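You operate a simulated robot arm through the tools that you are given. There is no shell and no other tool. Be economical: measure what you need, move in short steps, check, and stop when the job is done.

You run a simulated two-armed robot. Do the job below in one go: nothing can be reset, and whatever is moved stays where it is left.

## Task
Run the drier at 40 C with the probe in and trim out the error.
Fine: probe in its hole before the start, and it stays in; after the run the trim knob goes against the error that the probe display shows.

It is judged by the outcome, as a careful person would: the job done as asked, and still so three seconds after it is handed in. It fails if anything else is knocked over, pushed out of place, dropped, spilled or broken.

## Robot
Two 7-joint arms with two-finger parallel grippers on one trunk, on a base that drives. Base frame: it is fixed to the floor where the robot stands at the start and does not move with it; the origin is under the middle of the robot, x ahead of it, y to its left, z up. Units: cm, degrees, N and s.
The left shoulder is at the start at [-8.2, 11.9, 85.1], the right one opposite. With the tool pointing down near the work surface each hand reaches from about 18 to 60 cm from the robot's upright axis, wherever it stands, measured 20 degrees to its own side. Places, roughly: carrier with a black band [50, -100, 75]; carrier with a brown band [50, -100, 75]; carrier with a white band [50, -125, 75]; heat knob [50, 0, 90]; hood of the drier [80, -50, 110]; probe display [70, -10, 90]; sleeve for the probe [60, -10, 90]; start button of the drier [40, 0, 90]; time display [70, -10, 100]; timer knob [50, -10, 90]; trim knob [70, 0, 90]. Payload 3.43 kg a hand.
The TCP of each hand is the grasp point between the finger pads, 3 cm short of the fingertips. In the tool frame z runs along the fingers and y along their closing line. The gripper opens to 9.4 cm. The fingers are 2.8 cm wide and 1 cm thick; the gripper's body (5 by 9.6 cm) begins 5.5 cm behind the TCP.
Orientation is that of the tool frame in the base frame, as a unit quaternion [w, x, y, z]. With the fingers straight down and closing along the base's y, the tool's x points along the base's -x, its y along +y and its z along -z.

## Interface
- The arms move only by the tool play_rows. It takes "left_motion", "right_motion" or both (then of equal length, played together; a hand with none holds still); each is a list of rows, each a list of 7 numbers: the shift along the base's x, y, z in cm, then the turn, a rotation vector about the base's x, y, z in degrees, then the finger opening in cm, from 0 to 9.4. In form: [[dx, dy, dz, wx, wy, wz, fingers], ...]. A call has 1 to 10 rows; each row shifts and turns the commanded pose from where the row before left it. Each row takes 0.2 s and may step no farther than 5 cm and 8.6 degrees from the row before; otherwise, or with a gripper value out of range, the whole call is refused. A pose out of reach is approached as far as the arm can. The call stops where the force on the tool passes 40 N (or 10 N more than at its start, if that is more) or the arm is blocked; 0.2 s more then pass. Each finger travels about 15.3 cm/s and halts on what it meets, pressing with about 20 N; the grip force reading is that of the motor and also rises with nothing between the fingers. The clock runs only during rows and for 0.2 s after the last one: add rows that do not move to give the fingers time. It gives the time, the measured TCP pose, the force on the tool (base axes), the opening and the grip force at its end, in the units of the frame above (readings bear some noise), with the torque about the TCP (base axes, N m) and any sound that the robot's microphone picked up.
- Cameras (640 x 400 px; columns grow to the right, rows downward): "scene" is now at [3.47, 0.93, 155.91]; the picture's right is [0.13, -0.99, 0.00], its down [-0.75, -0.10, -0.65] and it looks along [0.65, 0.09, -0.76] (base axes); focal length 262 px, centre (320, 200). "left" rides on the left gripper at [7.6, -1.4, -10.3] in its tool frame; the picture's right is [0.18, 0.98, 0.00], its down [-0.75, 0.14, -0.64] and it looks along [-0.63, 0.12, 0.77] (tool axes); focal length 243 px, centre (320, 200). "right" rides on the right gripper at [7.6, 1.4, -10.3] in its tool frame; the picture's right is [-0.18, 0.98, 0.00], its down [-0.75, -0.14, -0.64] and it looks along [-0.63, -0.12, 0.77] (tool axes); focal length 243 px, centre (320, 200). There is no depth. A picture from a camera that has moved, and an enlarged one, comes with that camera's place and axes in the base frame and with its lens.
- snapshot(camera): a new picture of that camera. It takes no simulated time.
- raise_lower(by): slides the trunk up (or, below 0, down) by that many cm; the arms and the scene camera ride with it, the base frame stays. It gives what a move gives, with no picture.
- drive_base(legs): drives the robot by 1 to 6 legs, each [ahead, left, turn to the left] in cm, cm and degrees, along the robot's own axes; the way and the turn of a leg run together, so that a leg with both is an arc; at most 150 cm and 180 degrees a leg. The arms and the cameras ride along, it lands a little off, and it stops where it bumps. It gives what a move gives.
- pan_tilt(pan, tilt): turns the head with the scene camera to pan (to the left, within 143 degrees either way) and tilt (down, from -29 to 69), counted from straight ahead of the robot. It gives what a move gives.
- enlarge(camera, box): a new picture of the part [left, top, right, bottom] of that camera's present view, enlarged. It takes no simulated time.
- finish_job(): hands the job in; it is judged then, once.

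Go step by step. Nothing tells you exact positions but the pictures and the camera data: compare them with the known pose of the tool, close in by small moves and look again before you grip or let go. The budget is 120 turns and 88 pictures, counting those below and the enlarged ones. Unless the task says otherwise, let go and move clear before handing in, and close with one line.

The tools are called after "Emit:" by a JSON object that holds its "method" and its "body". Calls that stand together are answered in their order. play_rows: Moves the arms, as the interface text tells. Its arguments: {"type":"object","properties":{"left_motion":{"type":"array","items":{"type":"array","items":{"type":"number"}}},"right_motion":{"type":"array","items":{"type":"array","items":{"type":"number"}}}},"required":[]} The other tools are called the same way: raise_lower (by) slides the trunk up or down; drive_base (legs) drives the base; pan_tilt (pan, tilt) turns the head that bears the scene camera; snapshot (camera) takes a picture; enlarge (camera, box) takes an enlarged picture of a part of a camera's view; finish_job () hands the job in.

At the start:

```text
clock: 0.0
left_tcp_pos: [34.29, 11.81, 120.4]
left_orientation: [0.001, 0.001, 1.0, 0.0]
left_force: [-0.5, 0.4, 0.6]
left_torque: [0.03, -0.03, 0.03]
left_grip_width: 9.38
left_gripper_force: 0.0
right_tcp_pos: [33.12, -14.93, 110.59]
right_orientation: [-0.001, 0.0, 1.0, 0.0]
right_force: [0.0, -0.2, -1.0]
right_torque: [0.02, 0.0, -0.01]
right_grip_width: 9.42
right_gripper_force: 0.2
trunk travel left (down, up): [-27.5, 6.0]
robot x, y, heading: [0.28, -0.1, -0.2]
head pan, tilt: [7.7, 49.3]
```

scene: 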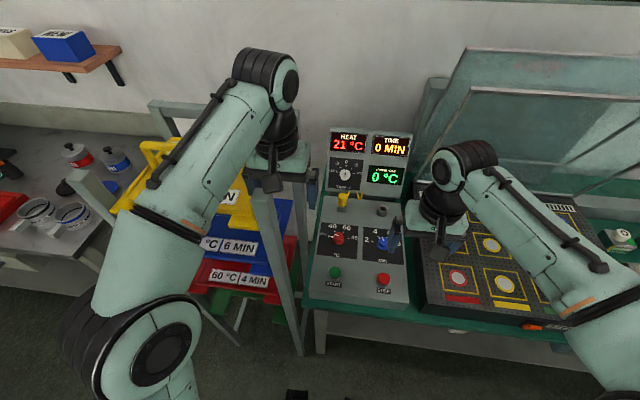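
right: 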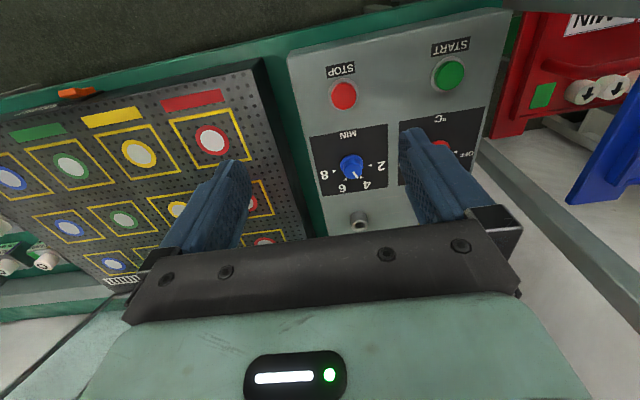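
left: 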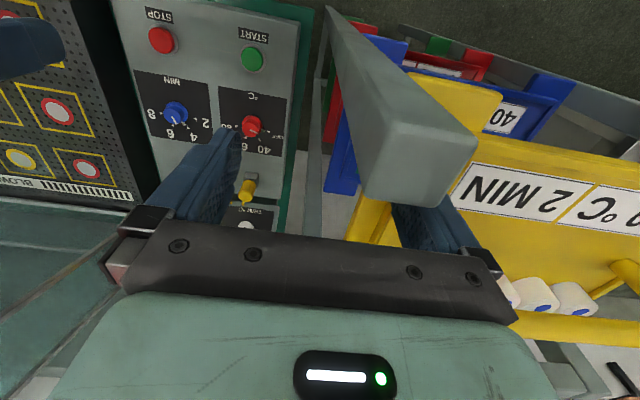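

I see the control panel with displays, knobs, a yellow-handled probe (probably parked in a holder) and a sleeve. I look closer before moving.

Emit:
{"method": "enlarge", "body": {"camera": "scene", "box": [290, 120, 450, 220]}}

Emit:
{"method": "enlarge", "body": {"camera": "scene", "box": [300, 200, 460, 300]}}

Emit:
{"method": "enlarge", "body": {"camera": "scene", "box": [400, 140, 640, 340]}}

```text
4.00 times, centred on (370, 170) of scene
camera zoom: at [3.47, 0.93, 155.91], right [0.13, -0.99, 0.0], down [-0.75, -0.1, -0.65], along [0.65, 0.09, -0.76], focal length 1050 px, centre (120, 320)
```

zoom: 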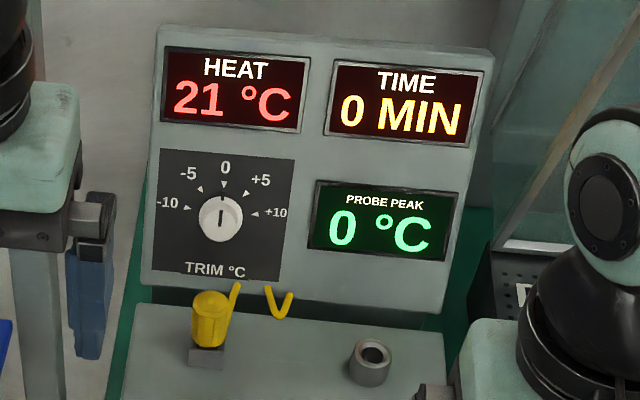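

```text
4.00 times, centred on (380, 250) of scene
camera zoom: at [3.47, 0.93, 155.91], right [0.13, -0.99, 0.0], down [-0.75, -0.1, -0.65], along [0.65, 0.09, -0.76], focal length 1050 px, centre (80, 0)
```

zoom: 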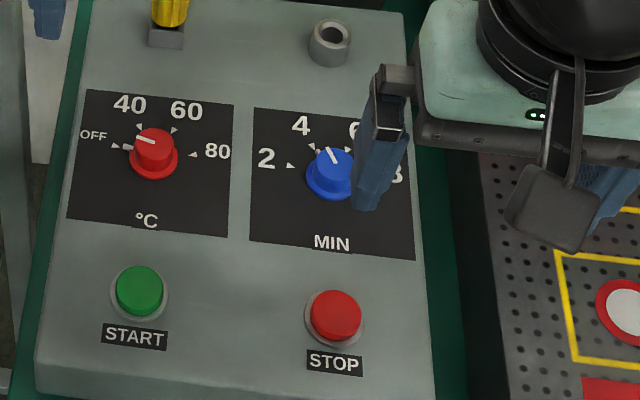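

```text
2.00 times, centred on (520, 240) of scene
camera zoom: at [3.47, 0.93, 155.91], right [0.13, -0.99, 0.0], down [-0.75, -0.1, -0.65], along [0.65, 0.09, -0.76], focal length 525 px, centre (-80, 120)
```

zoom: 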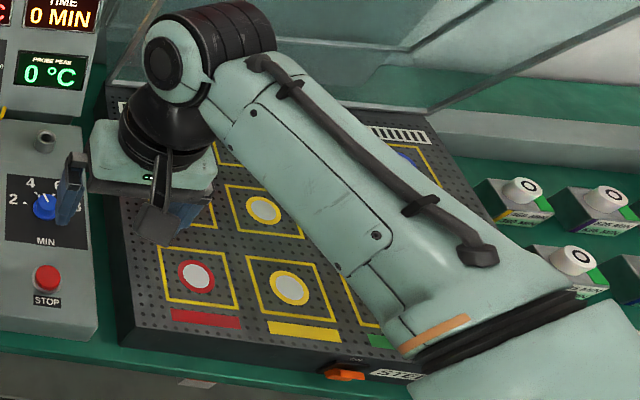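

The panel is clear: heat is OFF, the timer is near 4, the probe (yellow) is parked left and the sleeve is right. I look at the hood and the rest of the drier.

Emit:
{"method": "play_rows", "body": {"right_motion": [[-3, -3, 2, 0, 0, 0, 9.4], [-3, -3, 2, 0, 0, 0, 9.4], [-2, -3, 2, 0, 0, 0, 9.4]]}}

Emit:
{"method": "pan_tilt", "body": {"pan": -35, "tilt": 35}}

Emit:
{"method": "snapshot", "body": {"camera": "scene"}}

Emit:
{"method": "snapshot", "body": {"camera": "right"}}

```text
clock: 0.8
left_tcp_pos: [34.32, 11.95, 120.52]
left_orientation: [0.0, 0.0, 1.0, 0.0]
left_force: [0.0, 0.1, -0.4]
left_torque: [0.03, -0.01, 0.01]
left_grip_width: 9.37
left_gripper_force: 0.1
right_tcp_pos: [24.98, -24.04, 116.69]
right_orientation: [0.001, 0.0, 1.0, 0.0]
right_force: [0.2, 0.3, -0.1]
right_torque: [0.0, -0.01, 0.01]
right_grip_width: 9.41
right_gripper_force: 0.1
trunk travel left (down, up): [-27.5, 6.0]
robot x, y, heading: [0.07, 0.38, 0.1]
head pan, tilt: [7.7, 49.3]
```

```text
clock: 1.9
left_tcp_pos: [34.37, 11.97, 120.53]
left_orientation: [0.001, -0.001, 1.0, 0.001]
left_force: [0.8, 0.1, -0.6]
left_torque: [0.03, -0.03, 0.0]
left_grip_width: 9.38
left_gripper_force: 0.0
right_tcp_pos: [25.04, -24.04, 116.7]
right_orientation: [0.001, 0.0, 1.0, 0.001]
right_force: [-0.2, 0.2, -0.2]
right_torque: [-0.01, -0.02, -0.04]
right_grip_width: 9.41
right_gripper_force: 0.1
trunk travel left (down, up): [-27.5, 6.0]
robot x, y, heading: [-0.13, 0.05, 0.2]
head pan, tilt: [-35.0, 35.0]
```

```text
81 pictures are left
camera scene: at [2.99, -5.16, 157.98], right [-0.57, -0.82, 0.0], down [-0.47, 0.33, -0.82], along [0.67, -0.47, -0.57], focal length 262 px, centre (320, 200)
```

scene: 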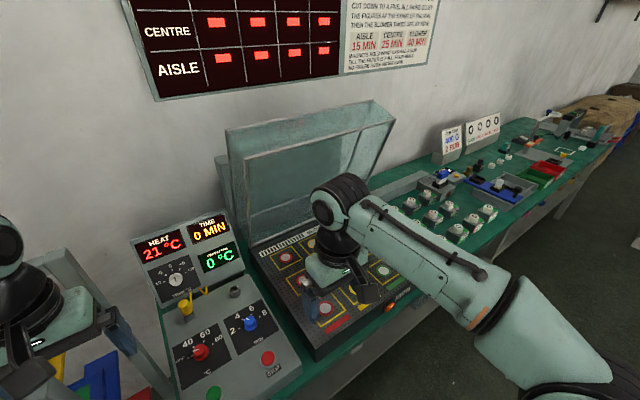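

```text
80 pictures are left
camera right: at [17.52, -22.66, 126.97], right [0.18, 0.98, 0.0], down [0.75, -0.14, 0.64], along [0.63, -0.12, -0.77], focal length 243 px, centre (320, 200)
```

right: 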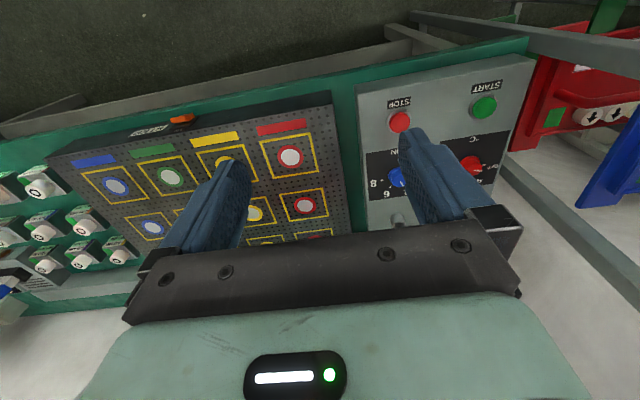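

The drier bed sits under an open hood; there is a notice on the wall and one more text at the far edge. I read these.

Emit:
{"method": "pan_tilt", "body": {"pan": -35, "tilt": 10}}

Emit:
{"method": "enlarge", "body": {"camera": "scene", "box": [100, 40, 480, 260]}}

Emit:
{"method": "enlarge", "body": {"camera": "scene", "box": [320, 80, 480, 180]}}

Emit:
{"method": "enlarge", "body": {"camera": "right", "box": [100, 80, 260, 180]}}

```text
clock: 2.8
left_tcp_pos: [34.42, 11.91, 120.44]
left_orientation: [0.002, 0.0, 1.0, 0.0]
left_force: [-0.1, 0.4, -0.2]
left_torque: [0.02, -0.05, 0.02]
left_grip_width: 9.41
left_gripper_force: 0.0
right_tcp_pos: [25.07, -23.97, 116.76]
right_orientation: [-0.001, 0.0, 1.0, 0.0]
right_force: [0.4, -0.4, 0.3]
right_torque: [-0.01, 0.0, -0.02]
right_grip_width: 9.39
right_gripper_force: 0.1
trunk travel left (down, up): [-27.5, 6.0]
robot x, y, heading: [-0.13, 0.1, -0.1]
head pan, tilt: [-35.0, 10.0]
```

```text
1.68 times, centred on (290, 150) of scene
camera zoom: at [3.39, -5.46, 161.99], right [-0.57, -0.82, 0.0], down [-0.14, 0.1, -0.98], along [0.81, -0.56, -0.17], focal length 442 px, centre (370, 284)
```

zoom: 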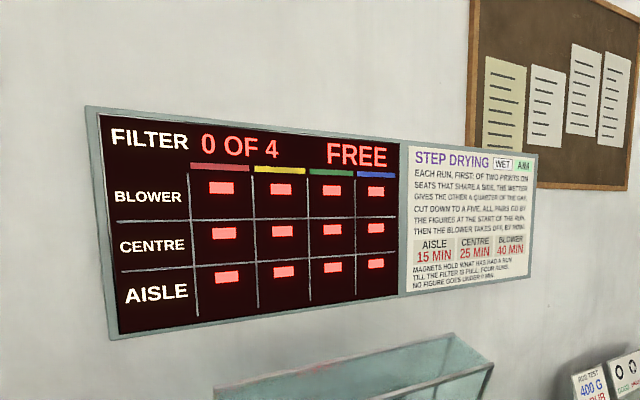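

```text
4.00 times, centred on (400, 130) of scene
camera zoom: at [3.39, -5.46, 161.99], right [-0.57, -0.82, 0.0], down [-0.14, 0.1, -0.98], along [0.81, -0.56, -0.17], focal length 1050 px, centre (0, 480)
```

zoom: 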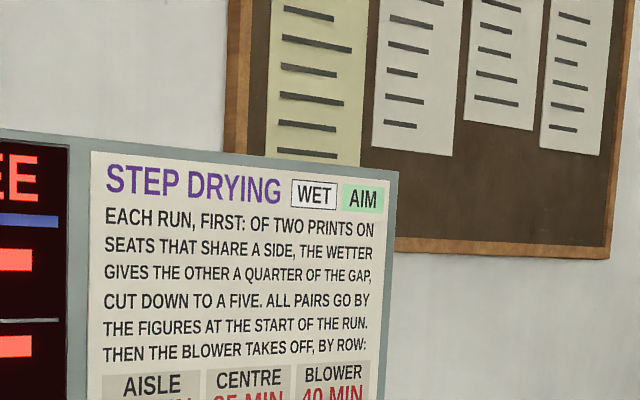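

```text
4.00 times, centred on (180, 130) of right
camera zoom: at [17.52, -22.66, 126.97], right [0.18, 0.98, 0.0], down [0.75, -0.14, 0.64], along [0.63, -0.12, -0.77], focal length 970 px, centre (880, 480)
```

zoom: 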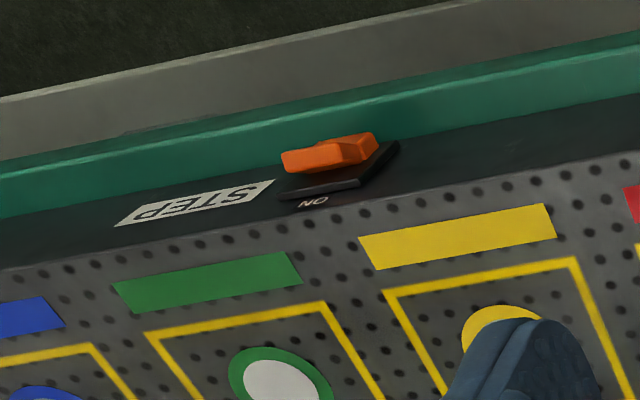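

The board is a drying chart with its own STEP switch at the bed's front, which my job doesn't need. I look at the hood itself and the rest of the notice.

Emit:
{"method": "enlarge", "body": {"camera": "scene", "box": [330, 150, 490, 250]}}

Emit:
{"method": "pan_tilt", "body": {"pan": -28, "tilt": 38}}

Emit:
{"method": "enlarge", "body": {"camera": "scene", "box": [160, 60, 480, 260]}}

```text
4.00 times, centred on (410, 200) of scene
camera zoom: at [3.39, -5.46, 161.99], right [-0.57, -0.82, 0.0], down [-0.14, 0.1, -0.98], along [0.81, -0.56, -0.17], focal length 1050 px, centre (-40, 200)
```

zoom: 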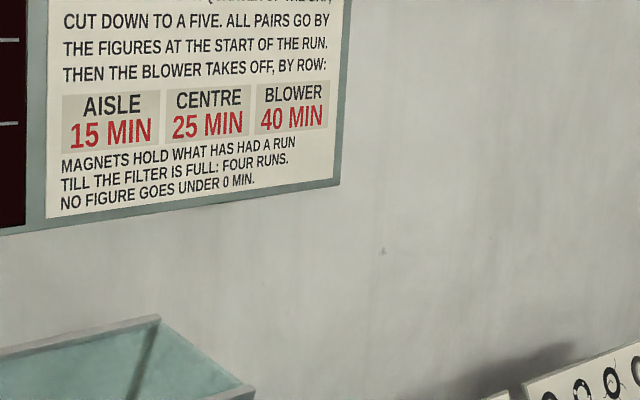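

```text
clock: 3.7
left_tcp_pos: [34.37, 11.84, 120.45]
left_orientation: [0.001, 0.0, 1.0, 0.0]
left_force: [0.1, -0.5, 0.3]
left_torque: [0.02, -0.02, 0.0]
left_grip_width: 9.42
left_gripper_force: 0.0
right_tcp_pos: [25.15, -24.06, 116.69]
right_orientation: [0.0, 0.0, 1.0, 0.0]
right_force: [0.0, 0.3, -0.1]
right_torque: [0.01, 0.03, -0.02]
right_grip_width: 9.38
right_gripper_force: 0.1
trunk travel left (down, up): [-27.5, 6.0]
robot x, y, heading: [0.0, 0.04, -0.4]
head pan, tilt: [-28.0, 38.0]
```

```text
2.00 times, centred on (320, 160) of scene
camera zoom: at [3.39, -4.17, 157.53], right [-0.47, -0.88, 0.0], down [-0.54, 0.29, -0.79], along [0.7, -0.37, -0.62], focal length 525 px, centre (320, 280)
```

zoom: 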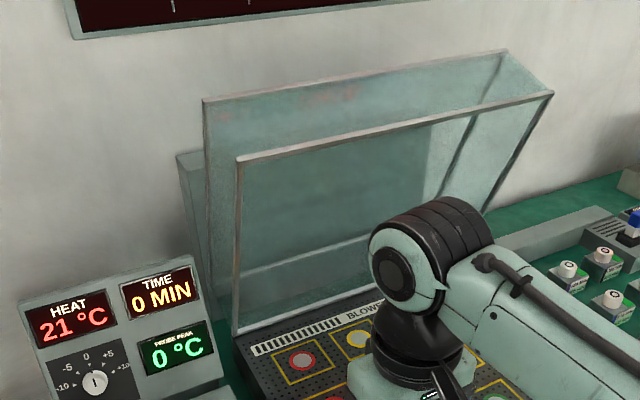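

Estimates (cm): start (36.6,1.4,87), heat knob (47.4,1.5,88), timer (47.4,-11.8,88), sleeve (60.5,-12), probe (61,1.5,~92), trim near (71,1.5,95). I check how much room the base has to drive nearer, while raising the left arm out of the way.

Emit:
{"method": "pan_tilt", "body": {"pan": 0, "tilt": 69}}

Emit:
{"method": "snapshot", "body": {"camera": "scene"}}

```text
clock: 4.7
left_tcp_pos: [34.27, 11.84, 120.51]
left_orientation: [0.001, 0.0, 1.0, 0.0]
left_force: [-0.4, 0.8, -0.3]
left_torque: [0.02, 0.0, 0.01]
left_grip_width: 9.4
left_gripper_force: 0.1
right_tcp_pos: [25.19, -23.87, 116.68]
right_orientation: [0.0, 0.0, 1.0, 0.001]
right_force: [0.1, -0.3, 0.0]
right_torque: [0.01, -0.01, 0.02]
right_grip_width: 9.4
right_gripper_force: 0.1
trunk travel left (down, up): [-27.5, 6.0]
robot x, y, heading: [-0.12, 0.22, -0.4]
head pan, tilt: [0.0, 68.8]
```

```text
74 pictures are left
camera scene: at [1.37, -0.13, 153.62], right [0.0, -1.0, 0.0], down [-0.93, 0.0, -0.36], along [0.36, 0.0, -0.93], focal length 262 px, centre (320, 200)
```

scene: 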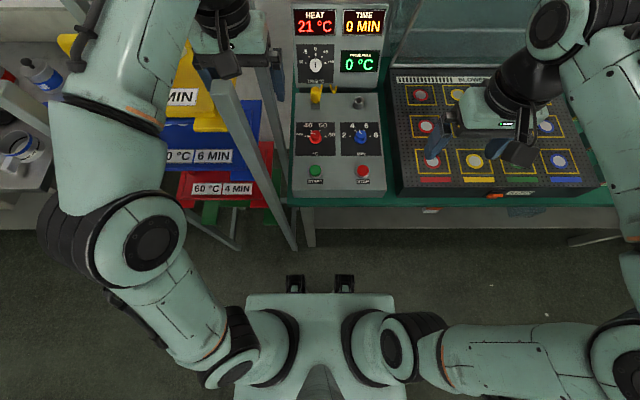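

There is floor room ahead (the table edge is at about x=27, and the base front at about x=14). I tuck the left arm back and drive ahead 12 cm in two legs.

Emit:
{"method": "play_rows", "body": {"left_motion": [[-3, 0, 4, 0, 0, 0, 9.4], [-4, 0, 3, 0, 0, 0, 9.4], [-4, 0, 0, 0, 0, 0, 9.4]]}}

Emit:
{"method": "drive_base", "body": {"legs": [[6, 0, 0], [6, 0, 0]]}}

Emit:
{"method": "pan_tilt", "body": {"pan": 0, "tilt": 50}}

Emit:
{"method": "snapshot", "body": {"camera": "scene"}}

Emit:
{"method": "snapshot", "body": {"camera": "left"}}

Emit:
{"method": "snapshot", "body": {"camera": "right"}}

```text
clock: 5.2
left_tcp_pos: [30.44, 11.39, 124.78]
left_orientation: [-0.003, 0.02, 1.0, 0.0]
left_force: [4.4, 15.1, -5.0]
left_torque: [-0.08, 0.02, 0.07]
left_grip_width: 9.4
left_gripper_force: 0.2
left hand out of reach, approached as far as the arm can: row 2
right_tcp_pos: [25.19, -24.08, 116.78]
right_orientation: [0.0, 0.0, 1.0, 0.0]
right_force: [-0.6, -0.3, 0.7]
right_torque: [0.03, -0.01, -0.02]
right_grip_width: 9.4
right_gripper_force: 0.1
trunk travel left (down, up): [-27.5, 6.0]
robot x, y, heading: [0.1, -0.16, 0.4]
head pan, tilt: [0.0, 68.8]
stopped in row 2 (left hand): the force on the tool passed its limit at 88 N (the readings are from after the stop); the commanded pose is now the measured one
```

```text
clock: 6.2
left_tcp_pos: [33.33, 9.77, 124.87]
left_orientation: [-0.002, 0.031, 1.0, -0.002]
left_force: [-0.1, -0.9, 0.7]
left_torque: [0.02, -0.06, -0.02]
left_grip_width: 9.39
left_gripper_force: 0.1
right_tcp_pos: [27.7, -25.11, 116.7]
right_orientation: [0.0, 0.005, 1.0, 0.001]
right_force: [-0.6, 0.0, -0.2]
right_torque: [0.03, -0.02, -0.01]
right_grip_width: 9.38
right_gripper_force: 0.1
trunk travel left (down, up): [-27.5, 6.0]
robot x, y, heading: [2.67, -0.36, -0.8]
head pan, tilt: [0.0, 68.8]
stopped in leg 1: the robot was blocked; the commanded pose is now the measured one
```

```text
clock: 7.0
left_tcp_pos: [33.54, 8.9, 124.88]
left_orientation: [-0.003, 0.035, 0.999, -0.003]
left_force: [-0.7, 0.2, -0.1]
left_torque: [0.02, 0.01, -0.03]
left_grip_width: 9.4
left_gripper_force: 0.0
right_tcp_pos: [27.58, -25.9, 116.7]
right_orientation: [-0.001, 0.011, 1.0, 0.0]
right_force: [0.3, -0.1, 0.6]
right_torque: [-0.01, 0.03, 0.0]
right_grip_width: 9.41
right_gripper_force: 0.0
trunk travel left (down, up): [-27.5, 6.0]
robot x, y, heading: [2.98, -1.69, -1.1]
head pan, tilt: [0.0, 50.0]
```

```text
73 pictures are left
camera scene: at [6.42, -1.54, 155.81], right [-0.02, -1.0, 0.0], down [-0.77, 0.01, -0.64], along [0.64, -0.01, -0.77], focal length 262 px, centre (320, 200)
```

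scene: 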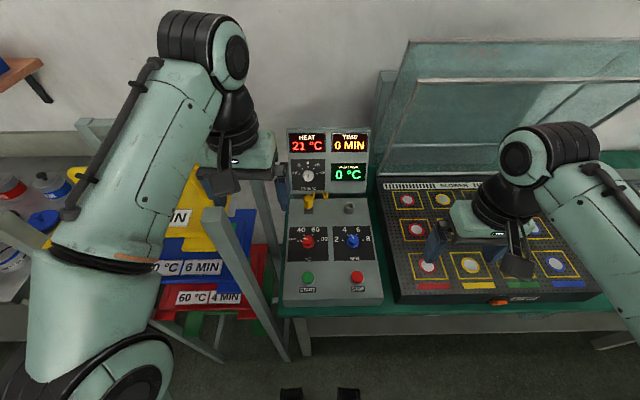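

```text
72 pictures are left
camera left: at [25.98, 8.12, 135.15], right [-0.12, 0.99, -0.01], down [0.77, 0.09, 0.64], along [0.63, 0.07, -0.77], focal length 243 px, centre (320, 200)
```

left: 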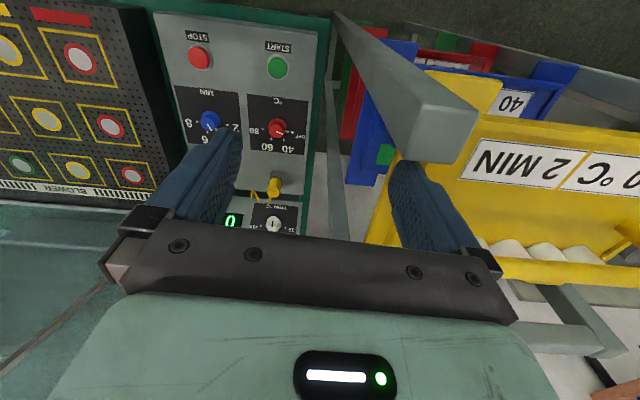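

```text
71 pictures are left
camera right: at [20.04, -24.39, 127.0], right [0.2, 0.98, 0.0], down [0.75, -0.15, 0.64], along [0.63, -0.13, -0.77], focal length 243 px, centre (320, 200)
```

right: 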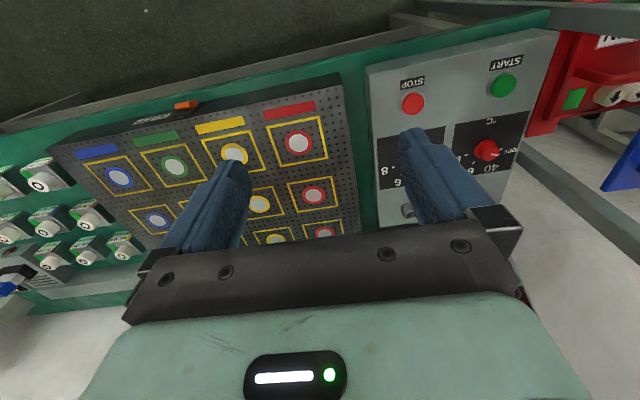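

The left fingers touch the rack's front post (top about z=127, near x=30, y=13), and that blocked the drive. I lift the trunk straight up so the left hand clears it.

Emit:
{"method": "raise_lower", "body": {"by": 5.8}}

Emit:
{"method": "snapshot", "body": {"camera": "left"}}

Emit:
{"method": "snapshot", "body": {"camera": "scene"}}

```text
clock: 8.0
left_tcp_pos: [33.41, 8.76, 130.74]
left_orientation: [-0.003, 0.035, 0.999, -0.004]
left_force: [-0.5, -0.6, -0.9]
left_torque: [0.0, 0.0, 0.01]
left_grip_width: 9.39
left_gripper_force: 0.0
right_tcp_pos: [27.46, -25.95, 122.52]
right_orientation: [0.0, 0.009, 1.0, 0.001]
right_force: [-0.2, 0.5, 0.3]
right_torque: [0.0, -0.02, -0.05]
right_grip_width: 9.41
right_gripper_force: 0.0
trunk travel left (down, up): [-33.3, 0.2]
robot x, y, heading: [2.73, -1.36, -0.9]
head pan, tilt: [0.0, 50.0]
```

```text
70 pictures are left
camera left: at [25.84, 8.04, 140.97], right [-0.12, 0.99, -0.01], down [0.77, 0.09, 0.64], along [0.63, 0.07, -0.77], focal length 243 px, centre (320, 200)
```

left: 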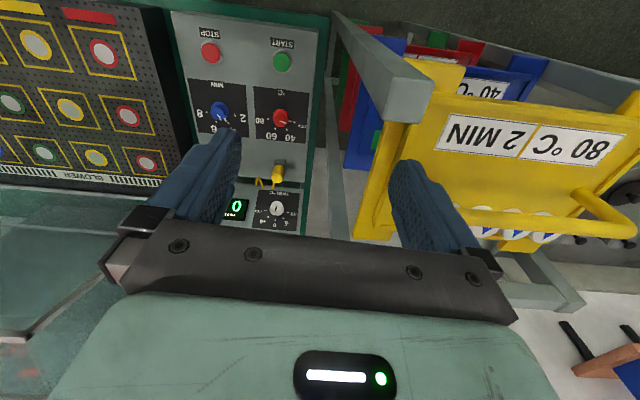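

```text
69 pictures are left
camera scene: at [6.2, -1.65, 161.97], right [-0.02, -1.0, 0.0], down [-0.77, 0.01, -0.64], along [0.64, -0.01, -0.77], focal length 262 px, centre (320, 200)
```

scene: 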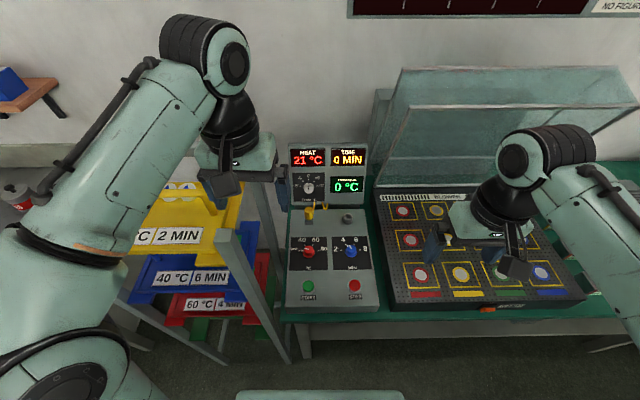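

The left hand is just clear of the post, which looks unmoved. I lift it further and forward of the post, then shift the base a little ahead and left so the right arm can serve the whole panel.

Emit:
{"method": "play_rows", "body": {"left_motion": [[1, 0, 3, 0, 0, 0, 5], [1, 0, 3, 0, 0, 0, 0], [1, 0, 2, 0, 0, 0, 0]]}}

Emit:
{"method": "drive_base", "body": {"legs": [[3.5, 5, 1]]}}

```text
clock: 8.8
left_tcp_pos: [33.88, 8.8, 131.59]
left_orientation: [-0.004, 0.035, 0.999, -0.003]
left_force: [-0.9, -0.4, -0.6]
left_torque: [-0.01, 0.04, 0.0]
left_grip_width: 0.0
left_gripper_force: 19.4
left hand out of reach, approached as far as the arm can: row 1, 2, 3
right_tcp_pos: [27.75, -26.0, 122.43]
right_orientation: [0.0, 0.008, 1.0, 0.0]
right_force: [0.7, -0.8, -0.1]
right_torque: [0.0, 0.0, 0.02]
right_grip_width: 9.38
right_gripper_force: 0.0
trunk travel left (down, up): [-33.3, 0.2]
robot x, y, heading: [3.21, -1.61, -0.9]
head pan, tilt: [0.0, 50.0]
```

```text
clock: 10.0
left_tcp_pos: [33.51, 10.24, 131.69]
left_orientation: [-0.002, 0.027, 1.0, -0.004]
left_force: [-0.1, -0.3, 0.5]
left_torque: [-0.01, 0.01, 0.0]
left_grip_width: 0.0
left_gripper_force: 20.2
right_tcp_pos: [27.74, -24.63, 122.62]
right_orientation: [-0.001, 0.001, 1.0, -0.001]
right_force: [-0.7, 0.5, 0.3]
right_torque: [-0.02, 0.0, -0.02]
right_grip_width: 9.37
right_gripper_force: 0.1
trunk travel left (down, up): [-33.3, 0.2]
robot x, y, heading: [2.54, -0.97, -0.3]
head pan, tilt: [0.0, 50.0]
stopped in leg 1: the robot was blocked; the commanded pose is now the measured one
```

The drive was blocked again near x=3 though the left hand is clear. I look for what touches.

Emit:
{"method": "pan_tilt", "body": {"pan": 45, "tilt": 69}}

Emit:
{"method": "snapshot", "body": {"camera": "scene"}}

Emit:
{"method": "pan_tilt", "body": {"pan": -20, "tilt": 69}}

Emit:
{"method": "snapshot", "body": {"camera": "scene"}}

```text
clock: 11.1
left_tcp_pos: [33.42, 10.1, 131.72]
left_orientation: [-0.003, 0.026, 1.0, -0.004]
left_force: [-0.6, 0.2, -0.6]
left_torque: [-0.02, 0.01, -0.03]
left_grip_width: 0.0
left_gripper_force: 19.8
right_tcp_pos: [27.72, -24.95, 122.54]
right_orientation: [0.0, 0.002, 1.0, 0.001]
right_force: [0.0, 0.6, -0.7]
right_torque: [0.01, -0.03, 0.04]
right_grip_width: 9.4
right_gripper_force: 0.1
trunk travel left (down, up): [-33.3, 0.2]
robot x, y, heading: [2.92, -1.08, -0.1]
head pan, tilt: [45.0, 68.8]
```

```text
68 pictures are left
camera scene: at [2.37, 3.07, 159.77], right [0.71, -0.71, 0.0], down [-0.66, -0.66, -0.36], along [0.26, 0.26, -0.93], focal length 262 px, centre (320, 200)
```

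scene: 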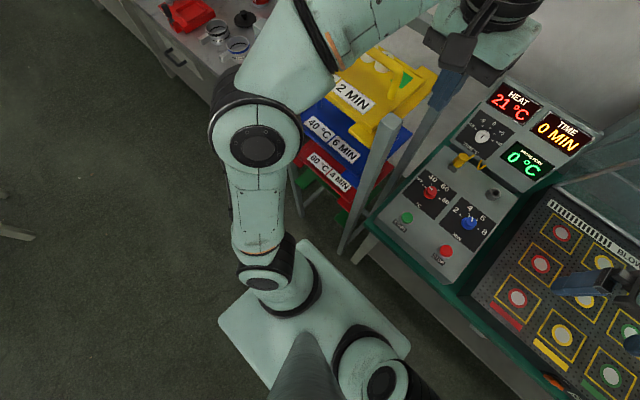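

```text
clock: 12.5
left_tcp_pos: [33.51, 10.03, 131.6]
left_orientation: [-0.002, 0.026, 1.0, -0.004]
left_force: [-0.1, -0.6, 0.0]
left_torque: [0.01, 0.0, 0.03]
left_grip_width: 0.02
left_gripper_force: 19.7
right_tcp_pos: [27.84, -24.79, 122.54]
right_orientation: [-0.001, 0.001, 1.0, 0.0]
right_force: [0.7, -0.8, -0.2]
right_torque: [0.0, 0.0, 0.03]
right_grip_width: 9.38
right_gripper_force: 0.1
trunk travel left (down, up): [-33.3, 0.2]
robot x, y, heading: [2.8, -0.77, 0.0]
head pan, tilt: [-20.0, 68.8]
```

```text
67 pictures are left
camera scene: at [3.65, -2.77, 159.77], right [-0.34, -0.94, 0.0], down [-0.88, 0.32, -0.36], along [0.34, -0.12, -0.93], focal length 262 px, centre (320, 200)
```

scene: 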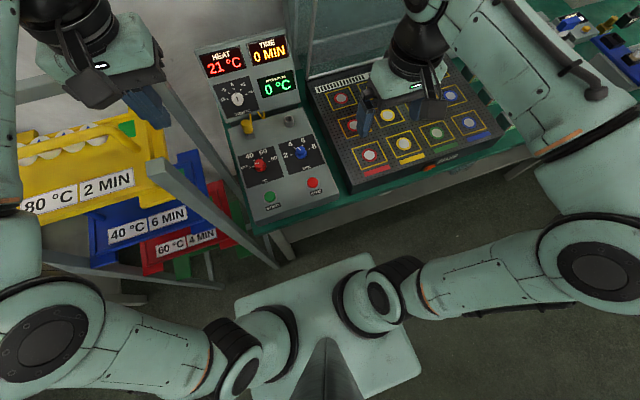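

The base box itself meets the rack's foot, so x≈2.8 is the limit. I'll back 1 cm, slide a bit left, and use the right arm with the tool pitched forward to gain reach.

Emit:
{"method": "drive_base", "body": {"legs": [[-1, 0, 0], [0, 5, 0]]}}

Emit:
{"method": "pan_tilt", "body": {"pan": 0, "tilt": 48}}

```text
clock: 14.1
left_tcp_pos: [32.26, 14.78, 131.71]
left_orientation: [-0.002, 0.029, 1.0, -0.003]
left_force: [-1.0, 0.5, -1.3]
left_torque: [-0.01, -0.01, 0.0]
left_grip_width: 0.0
left_gripper_force: 20.1
right_tcp_pos: [26.27, -20.05, 122.67]
right_orientation: [0.0, 0.003, 1.0, 0.0]
right_force: [-0.5, -0.4, 0.5]
right_torque: [-0.02, -0.04, 0.01]
right_grip_width: 9.41
right_gripper_force: 0.0
trunk travel left (down, up): [-33.3, 0.2]
robot x, y, heading: [1.58, 3.78, -0.5]
head pan, tilt: [-20.0, 68.8]
stopped in leg 2: the robot was blocked; the commanded pose is now the measured one
```

```text
clock: 14.9
left_tcp_pos: [32.34, 14.8, 131.53]
left_orientation: [-0.003, 0.029, 1.0, -0.004]
left_force: [0.4, -0.2, -0.6]
left_torque: [0.0, 0.04, 0.02]
left_grip_width: 0.0
left_gripper_force: 19.8
right_tcp_pos: [26.37, -20.12, 122.59]
right_orientation: [0.0, 0.004, 1.0, 0.0]
right_force: [0.4, 0.1, 0.2]
right_torque: [-0.01, -0.04, -0.01]
right_grip_width: 9.39
right_gripper_force: 0.0
trunk travel left (down, up): [-33.3, 0.2]
robot x, y, heading: [1.19, 3.95, -0.5]
head pan, tilt: [0.0, 48.0]
```

Position is good now (base about x=1.4, y=3.8). I bring the right hand over the heat knob and look.

Emit:
{"method": "play_rows", "body": {"right_motion": [[3, 2.5, 0, 0, 0, 0, 6], [3, 2.5, 0, 0, 0, 0, 6], [3, 2.5, -1, 0, 0, 0, 6], [2, 3, -2, 0, 0, 0, 6], [2, 3, -3, 0, 0, 0, 6], [2, 3, -3, 0, 0, 0, 6], [1, 3, -3, 0, 0, 0, 6], [1, 2, -2, 0, 0, 0, 6]]}}

Emit:
{"method": "snapshot", "body": {"camera": "right"}}

Emit:
{"method": "snapshot", "body": {"camera": "scene"}}

```text
clock: 16.7
left_tcp_pos: [32.41, 14.81, 131.56]
left_orientation: [-0.002, 0.028, 1.0, -0.003]
left_force: [0.3, -0.6, 0.4]
left_torque: [0.0, -0.01, 0.02]
left_grip_width: 0.0
left_gripper_force: 20.4
right_tcp_pos: [43.43, 1.3, 108.48]
right_orientation: [0.0, 0.004, 1.0, 0.0]
right_force: [0.2, 0.2, -0.2]
right_torque: [0.01, 0.01, -0.03]
right_grip_width: 6.0
right_gripper_force: 0.1
trunk travel left (down, up): [-33.3, 0.2]
robot x, y, heading: [1.29, 4.04, -0.5]
head pan, tilt: [0.0, 48.0]
```

```text
66 pictures are left
camera right: at [35.84, 2.72, 118.73], right [0.19, 0.98, 0.0], down [0.75, -0.15, 0.64], along [0.63, -0.12, -0.77], focal length 243 px, centre (320, 200)
```

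right: 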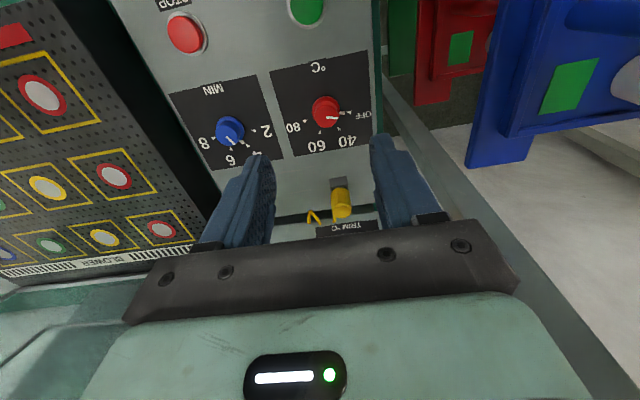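

```text
65 pictures are left
camera scene: at [5.07, 3.96, 162.24], right [-0.01, -1.0, 0.0], down [-0.74, 0.01, -0.67], along [0.67, -0.01, -0.74], focal length 262 px, centre (320, 200)
```

scene: 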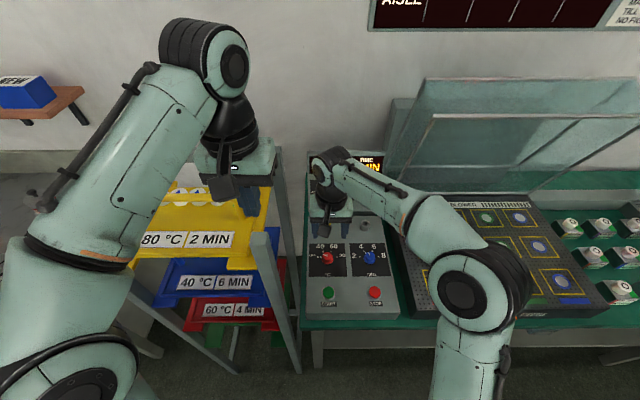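

Triangulation puts the heat knob's top near (45.7, 1.4, 91). I descend above it and look again.

Emit:
{"method": "play_rows", "body": {"right_motion": [[1.2, 0.1, -4, 0, 0, 0, 6], [1.2, 0, -4, 0, 0, 0, 6]]}}

Emit:
{"method": "snapshot", "body": {"camera": "right"}}

```text
clock: 17.3
left_tcp_pos: [32.38, 14.72, 131.6]
left_orientation: [-0.002, 0.029, 1.0, -0.003]
left_force: [-0.8, -0.9, -0.2]
left_torque: [-0.01, 0.0, 0.0]
left_grip_width: 0.0
left_gripper_force: 19.7
right_tcp_pos: [45.79, 1.48, 100.4]
right_orientation: [0.001, 0.004, 1.0, 0.001]
right_force: [0.1, -0.2, 0.2]
right_torque: [-0.01, 0.02, -0.01]
right_grip_width: 5.98
right_gripper_force: 0.1
trunk travel left (down, up): [-33.3, 0.2]
robot x, y, heading: [1.71, 4.12, -0.5]
head pan, tilt: [0.0, 48.0]
```

```text
64 pictures are left
camera right: at [38.17, 2.78, 110.69], right [0.19, 0.98, 0.0], down [0.75, -0.15, 0.64], along [0.63, -0.12, -0.77], focal length 243 px, centre (320, 200)
```

right: 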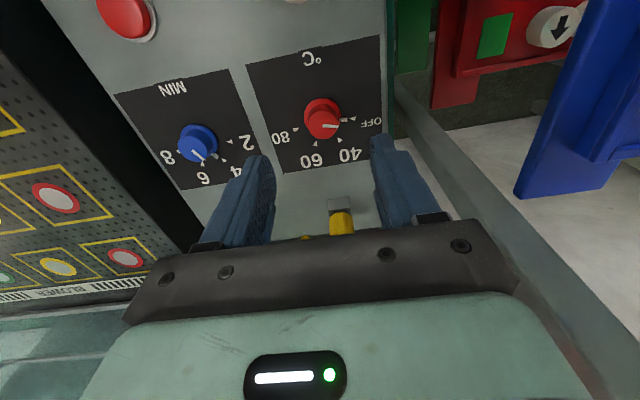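

The knob is centred between the fingers. I descend until the tips are around knob mid-height, watching force.

Emit:
{"method": "play_rows", "body": {"right_motion": [[-0.1, 0, -3, 0, 0, 0, 6], [-0.1, 0, -2.5, 0, 0, 0, 6], [0, 0, -1.4, 0, 0, 0, 6]]}}

Emit:
{"method": "snapshot", "body": {"camera": "right"}}

Emit:
{"method": "enlarge", "body": {"camera": "scene", "box": [280, 210, 440, 310]}}

```text
clock: 18.1
left_tcp_pos: [32.3, 14.85, 131.72]
left_orientation: [-0.002, 0.028, 1.0, -0.003]
left_force: [-0.2, 0.8, 0.4]
left_torque: [0.02, 0.02, -0.02]
left_grip_width: 0.0
left_gripper_force: 20.1
right_tcp_pos: [45.67, 1.32, 93.61]
right_orientation: [0.0, 0.003, 1.0, 0.0]
right_force: [-0.2, -0.1, -0.7]
right_torque: [0.0, 0.04, -0.02]
right_grip_width: 6.01
right_gripper_force: 0.0
trunk travel left (down, up): [-33.3, 0.2]
robot x, y, heading: [1.7, 3.88, -0.2]
head pan, tilt: [0.0, 48.0]
```

```text
63 pictures are left
camera right: at [37.96, 2.78, 103.89], right [0.19, 0.98, 0.0], down [0.75, -0.15, 0.64], along [0.63, -0.12, -0.77], focal length 243 px, centre (320, 200)
```

right: 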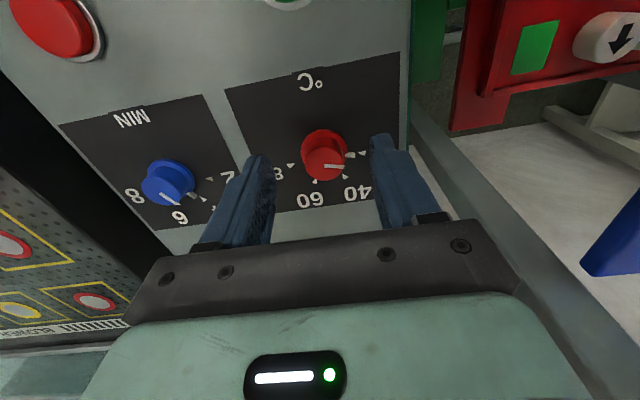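

```text
4.00 times, centred on (360, 260) of scene
camera zoom: at [5.03, 3.91, 162.24], right [-0.01, -1.0, 0.0], down [-0.74, 0.01, -0.67], along [0.67, -0.01, -0.74], focal length 1050 px, centre (160, -40)
```

zoom: 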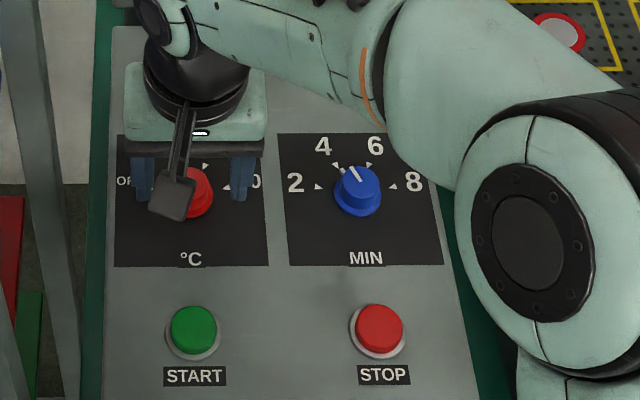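

The knob top is at z≈90.2, so I go 1.8 cm lower and grip it, then check before turning.

Emit:
{"method": "play_rows", "body": {"right_motion": [[0.1, 0.1, -0.9, 0, 0, 0, 6], [0, 0, -0.9, 0, 0, 0, 6], [0, 0, 0, 0, 0, 0, 4], [0, 0, 0, 0, 0, 0, 2], [0, 0, 0, 0, 0, 0, 2]]}}

Emit:
{"method": "snapshot", "body": {"camera": "right"}}

```text
clock: 19.3
left_tcp_pos: [32.21, 14.69, 131.58]
left_orientation: [-0.003, 0.029, 1.0, -0.003]
left_force: [0.2, -0.4, 0.9]
left_torque: [0.08, 0.02, -0.02]
left_grip_width: 0.0
left_gripper_force: 20.0
right_tcp_pos: [45.69, 1.4, 91.88]
right_orientation: [0.0, 0.003, 1.0, 0.0]
right_force: [0.4, -0.1, 0.0]
right_torque: [0.0, 0.0, 0.01]
right_grip_width: 2.0
right_gripper_force: 0.2
trunk travel left (down, up): [-33.3, 0.2]
robot x, y, heading: [1.59, 4.05, -0.5]
head pan, tilt: [0.0, 48.0]
```

```text
61 pictures are left
camera right: at [38.05, 2.93, 102.11], right [0.19, 0.98, 0.0], down [0.75, -0.15, 0.64], along [0.63, -0.12, -0.77], focal length 243 px, centre (320, 200)
```

right: 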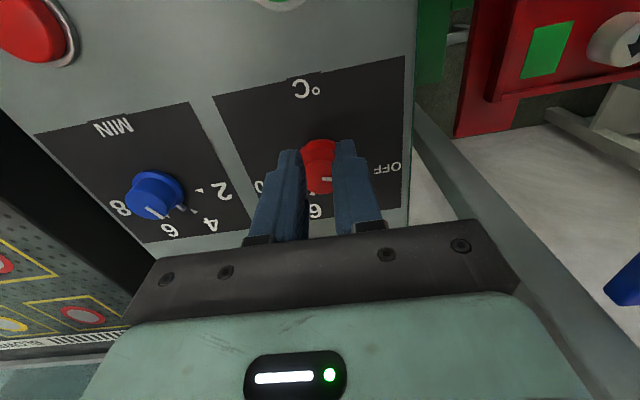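

The fingers are at 2.0 cm with no contact yet; I close further to feel the knob.

Emit:
{"method": "play_rows", "body": {"right_motion": [[0, 0, 0, 0, 0, 0, 1.2], [0, 0, 0, 0, 0, 0, 1.0]]}}

```text
clock: 19.9
left_tcp_pos: [32.32, 14.63, 131.71]
left_orientation: [-0.002, 0.029, 1.0, -0.003]
left_force: [1.3, 0.9, 0.6]
left_torque: [0.0, -0.02, -0.01]
left_grip_width: 0.01
left_gripper_force: 20.0
right_tcp_pos: [45.62, 1.63, 91.94]
right_orientation: [0.0, 0.004, 1.0, 0.001]
right_force: [-1.0, 0.4, -0.3]
right_torque: [-0.01, 0.04, 0.0]
right_grip_width: 1.0
right_gripper_force: 0.0
trunk travel left (down, up): [-33.3, 0.2]
robot x, y, heading: [1.21, 4.44, -0.3]
head pan, tilt: [0.0, 48.0]
```

Nothing is between the fingers, so the knob must sit lower (and farther) than I thought. I open and take a closer look.

Emit:
{"method": "play_rows", "body": {"right_motion": [[0, 0, 0, 0, 0, 0, 5], [0, 0, 0, 0, 0, 0, 5]]}}

Emit:
{"method": "enlarge", "body": {"camera": "right", "box": [220, 100, 420, 225]}}

```text
clock: 20.5
left_tcp_pos: [32.19, 14.63, 131.67]
left_orientation: [-0.002, 0.029, 1.0, -0.004]
left_force: [-1.0, -0.1, 0.0]
left_torque: [-0.02, 0.01, -0.02]
left_grip_width: 0.0
left_gripper_force: 20.6
right_tcp_pos: [45.71, 1.53, 91.77]
right_orientation: [0.0, 0.003, 1.0, 0.001]
right_force: [-1.6, -0.4, 0.1]
right_torque: [0.01, 0.02, 0.02]
right_grip_width: 5.03
right_gripper_force: 0.0
trunk travel left (down, up): [-33.3, 0.2]
robot x, y, heading: [1.72, 3.94, -0.3]
head pan, tilt: [0.0, 48.0]
```

```text
3.20 times, centred on (320, 162) of right
camera zoom: at [38.05, 2.93, 102.11], right [0.19, 0.98, 0.0], down [0.75, -0.15, 0.64], along [0.63, -0.12, -0.77], focal length 776 px, centre (320, 320)
```

zoom: 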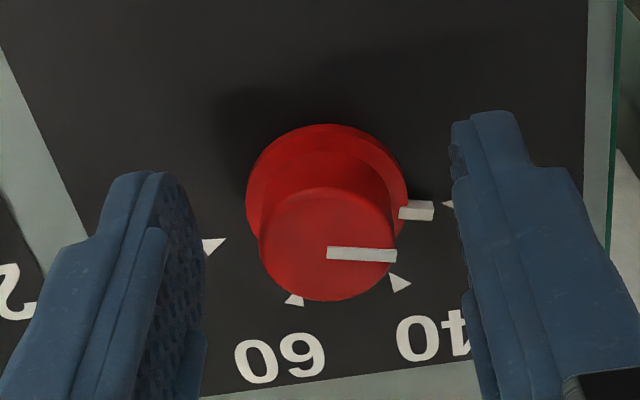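

Judging by the failed grip, the knob top is about z≈87.5 and x≈47.3. I shift forward, lower a bit and look.

Emit:
{"method": "play_rows", "body": {"right_motion": [[0.8, 0, 0, 0, 0, 0, 5.4], [0.8, 0, -1, 0, 0, 0, 5.4], [0, 0, -0.6, 0, 0, 0, 5.4]]}}

Emit:
{"method": "enlarge", "body": {"camera": "right", "box": [220, 100, 420, 225]}}

```text
clock: 21.3
left_tcp_pos: [32.21, 14.77, 131.68]
left_orientation: [-0.003, 0.028, 1.0, -0.003]
left_force: [-0.1, 0.3, 0.6]
left_torque: [0.04, 0.01, 0.0]
left_grip_width: 0.0
left_gripper_force: 19.5
right_tcp_pos: [47.36, 1.55, 90.25]
right_orientation: [0.0, 0.003, 1.0, -0.001]
right_force: [-0.5, -0.9, -0.5]
right_torque: [-0.05, 0.03, -0.02]
right_grip_width: 5.4
right_gripper_force: 0.0
trunk travel left (down, up): [-33.3, 0.2]
robot x, y, heading: [1.3, 4.24, -0.5]
head pan, tilt: [0.0, 48.0]
```

```text
3.20 times, centred on (320, 162) of right
camera zoom: at [39.63, 2.95, 100.44], right [0.19, 0.98, 0.0], down [0.75, -0.15, 0.64], along [0.63, -0.12, -0.77], focal length 776 px, centre (320, 320)
```

zoom: 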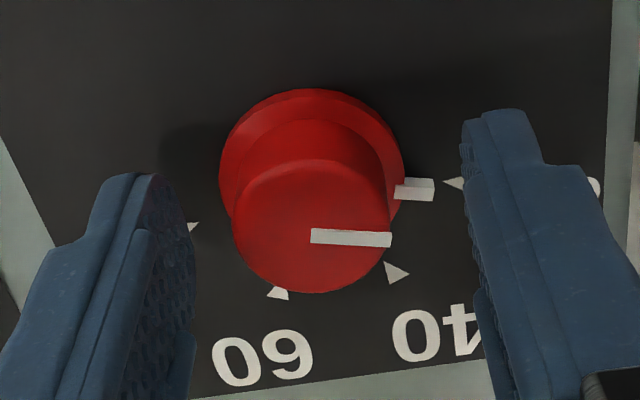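

By the change in apparent size the knob is at (48.0, 1.3) with its top near z=87.4. I move on, lower 1.2 and grip.

Emit:
{"method": "play_rows", "body": {"right_motion": [[0.5, -0.1, -0.6, 0, 0, 0, 5.4], [0, 0, -0.6, 0, 0, 0, 5.4], [0, 0, 0, 0, 0, 0, 3], [0, 0, 0, 0, 0, 0, 2], [0, 0, 0, 0, 0, 0, 2]]}}

Emit:
{"method": "enlarge", "body": {"camera": "right", "box": [220, 100, 420, 225]}}

```text
clock: 22.5
left_tcp_pos: [32.35, 14.63, 131.72]
left_orientation: [-0.003, 0.029, 1.0, -0.004]
left_force: [0.2, 0.4, -0.8]
left_torque: [-0.02, 0.0, -0.05]
left_grip_width: 0.02
left_gripper_force: 20.2
right_tcp_pos: [47.64, 1.36, 89.01]
right_orientation: [0.0, 0.004, 1.0, 0.0]
right_force: [0.8, -5.2, -0.6]
right_torque: [-0.25, -0.26, -0.02]
right_grip_width: 2.93
right_gripper_force: 44.8
trunk travel left (down, up): [-33.3, 0.2]
robot x, y, heading: [1.26, 3.71, -0.1]
head pan, tilt: [0.0, 48.0]
```

```text
3.20 times, centred on (320, 162) of right
camera zoom: at [40.16, 2.74, 99.25], right [0.19, 0.98, 0.0], down [0.75, -0.15, 0.64], along [0.63, -0.12, -0.77], focal length 776 px, centre (320, 320)
```

zoom: 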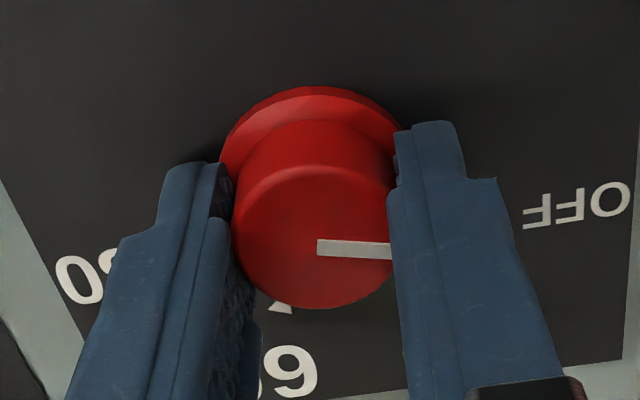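

The knob is gripped (2.93 cm). I turn it about 50° clockwise seen from above, towards 40.

Emit:
{"method": "play_rows", "body": {"right_motion": [[0, 0, 0, 0, 0, -8, 1.5], [0, 0, 0, 0, 0, -8, 1.5], [0, 0, 0, 0, 0, -8, 1.5], [0, 0, 0, 0, 0, -8, 1.5], [0, 0, 0, 0, 0, -8, 1.5], [0, 0, 0, 0, 0, -8, 1.5], [0, 0, 0, 0, 0, 0, 1.5]]}}

Emit:
{"method": "snapshot", "body": {"camera": "right"}}

```text
clock: 24.1
left_tcp_pos: [32.18, 14.45, 131.65]
left_orientation: [-0.002, 0.03, 1.0, -0.002]
left_force: [-0.1, -0.3, -0.4]
left_torque: [-0.02, -0.02, 0.0]
left_grip_width: 0.0
left_gripper_force: 20.0
right_tcp_pos: [47.69, 1.13, 89.0]
right_orientation: [-0.001, 0.412, 0.911, -0.001]
right_force: [-5.2, -19.8, -2.7]
right_torque: [-0.01, 0.28, 0.04]
right_grip_width: 2.93
right_gripper_force: 45.1
trunk travel left (down, up): [-33.3, 0.2]
robot x, y, heading: [1.3, 4.06, -0.3]
head pan, tilt: [0.0, 48.0]
```

```text
57 pictures are left
camera right: at [43.74, 7.74, 99.25], right [0.86, 0.51, 0.0], down [0.39, -0.66, 0.64], along [0.33, -0.55, -0.77], focal length 243 px, centre (320, 200)
```

right: 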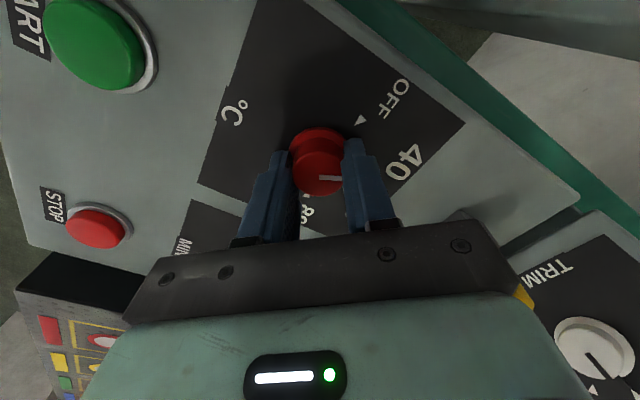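

The knob turned with the hand and points about at 40. I open and look.

Emit:
{"method": "play_rows", "body": {"right_motion": [[0, 0, 0, 0, 0, 0, 5], [0, 0, 0, 0, 0, 0, 5.5], [0, 0, 3, 0, 0, 0, 5.5], [0, 0, 3, 0, 0, 0, 5.5]]}}

Emit:
{"method": "enlarge", "body": {"camera": "right", "box": [220, 50, 460, 200]}}

```text
clock: 25.1
left_tcp_pos: [32.41, 14.63, 131.68]
left_orientation: [-0.003, 0.029, 1.0, -0.004]
left_force: [0.0, 0.4, 0.5]
left_torque: [0.02, -0.01, -0.01]
left_grip_width: 0.0
left_gripper_force: 20.0
right_tcp_pos: [47.68, 1.44, 94.96]
right_orientation: [0.0, 0.41, 0.912, -0.001]
right_force: [0.2, -0.2, 0.9]
right_torque: [0.0, -0.04, -0.01]
right_grip_width: 5.5
right_gripper_force: 0.0
trunk travel left (down, up): [-33.3, 0.2]
robot x, y, heading: [1.32, 3.89, -0.4]
head pan, tilt: [0.0, 48.0]
```

```text
2.67 times, centred on (340, 125) of right
camera zoom: at [43.72, 8.09, 105.32], right [0.86, 0.52, 0.0], down [0.39, -0.66, 0.64], along [0.33, -0.55, -0.77], focal length 647 px, centre (267, 400)
```

zoom: 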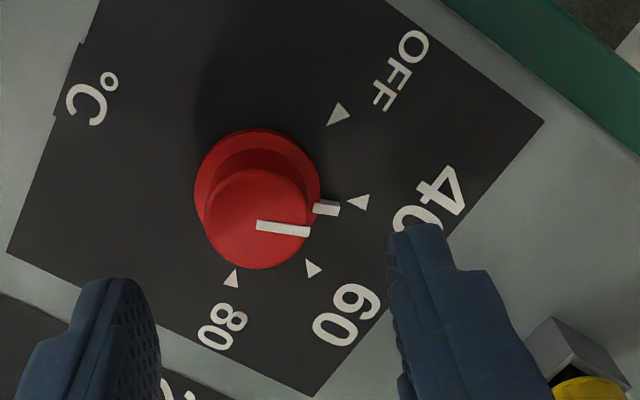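

Heat is at 40 (the base tab lines up with the 40 mark). I turn the hand back, pull aside and study the probe and sleeve.

Emit:
{"method": "play_rows", "body": {"right_motion": [[-1.5, 0, 1, 0, 0, 8, 6], [-1.5, 0, 1, 0, 0, 8, 6], [-1.5, 0, 1, 0, 0, 8, 6], [-1.5, 0, 1, 0, 0, 8, 6], [-1, 0, 1, 0, 0, 8, 6], [-1, 0, 1, 0, 0, 8, 6], [0, -3, 1, 0, 0, 0, 6], [0, -3, 1, 0, 0, 0, 6]]}}

Emit:
{"method": "enlarge", "body": {"camera": "scene", "box": [280, 160, 440, 260]}}

Emit:
{"method": "snapshot", "body": {"camera": "right"}}

```text
clock: 26.9
left_tcp_pos: [32.19, 14.66, 131.66]
left_orientation: [-0.003, 0.029, 1.0, -0.003]
left_force: [-0.3, -0.8, 0.3]
left_torque: [-0.01, 0.02, 0.04]
left_grip_width: 0.0
left_gripper_force: 20.0
right_tcp_pos: [39.75, -4.49, 103.05]
right_orientation: [0.0, 0.003, 1.0, 0.0]
right_force: [-0.5, 0.0, -0.1]
right_torque: [-0.02, -0.01, -0.01]
right_grip_width: 6.01
right_gripper_force: 0.0
trunk travel left (down, up): [-33.3, 0.2]
robot x, y, heading: [1.59, 3.96, -0.3]
head pan, tilt: [0.0, 48.0]
```

```text
4.00 times, centred on (360, 210) of scene
camera zoom: at [4.98, 3.84, 162.24], right [-0.01, -1.0, 0.0], down [-0.74, 0.01, -0.67], along [0.67, 0.0, -0.74], focal length 1050 px, centre (160, 160)
```

zoom: 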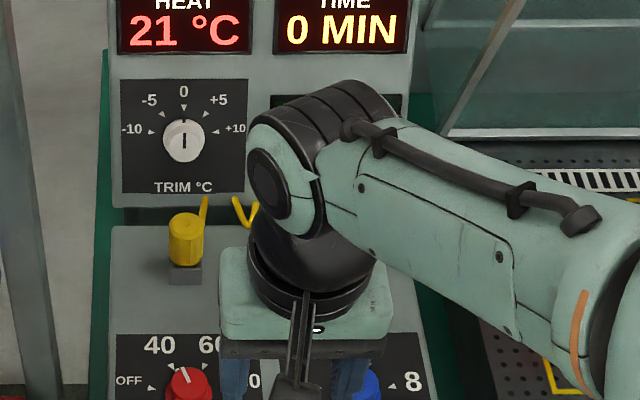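

```text
54 pictures are left
camera right: at [32.12, -3.19, 113.22], right [0.19, 0.98, 0.0], down [0.75, -0.15, 0.64], along [0.63, -0.12, -0.77], focal length 243 px, centre (320, 200)
```

right: 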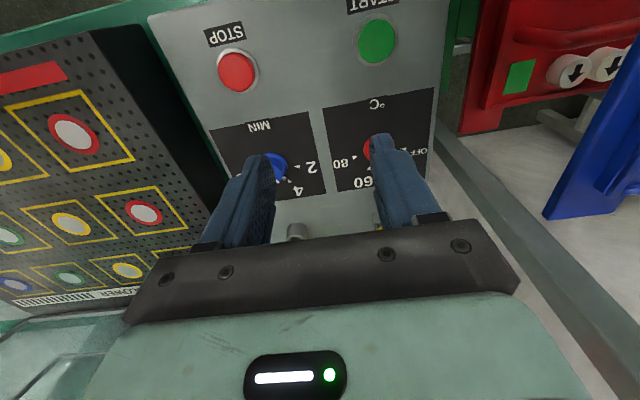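

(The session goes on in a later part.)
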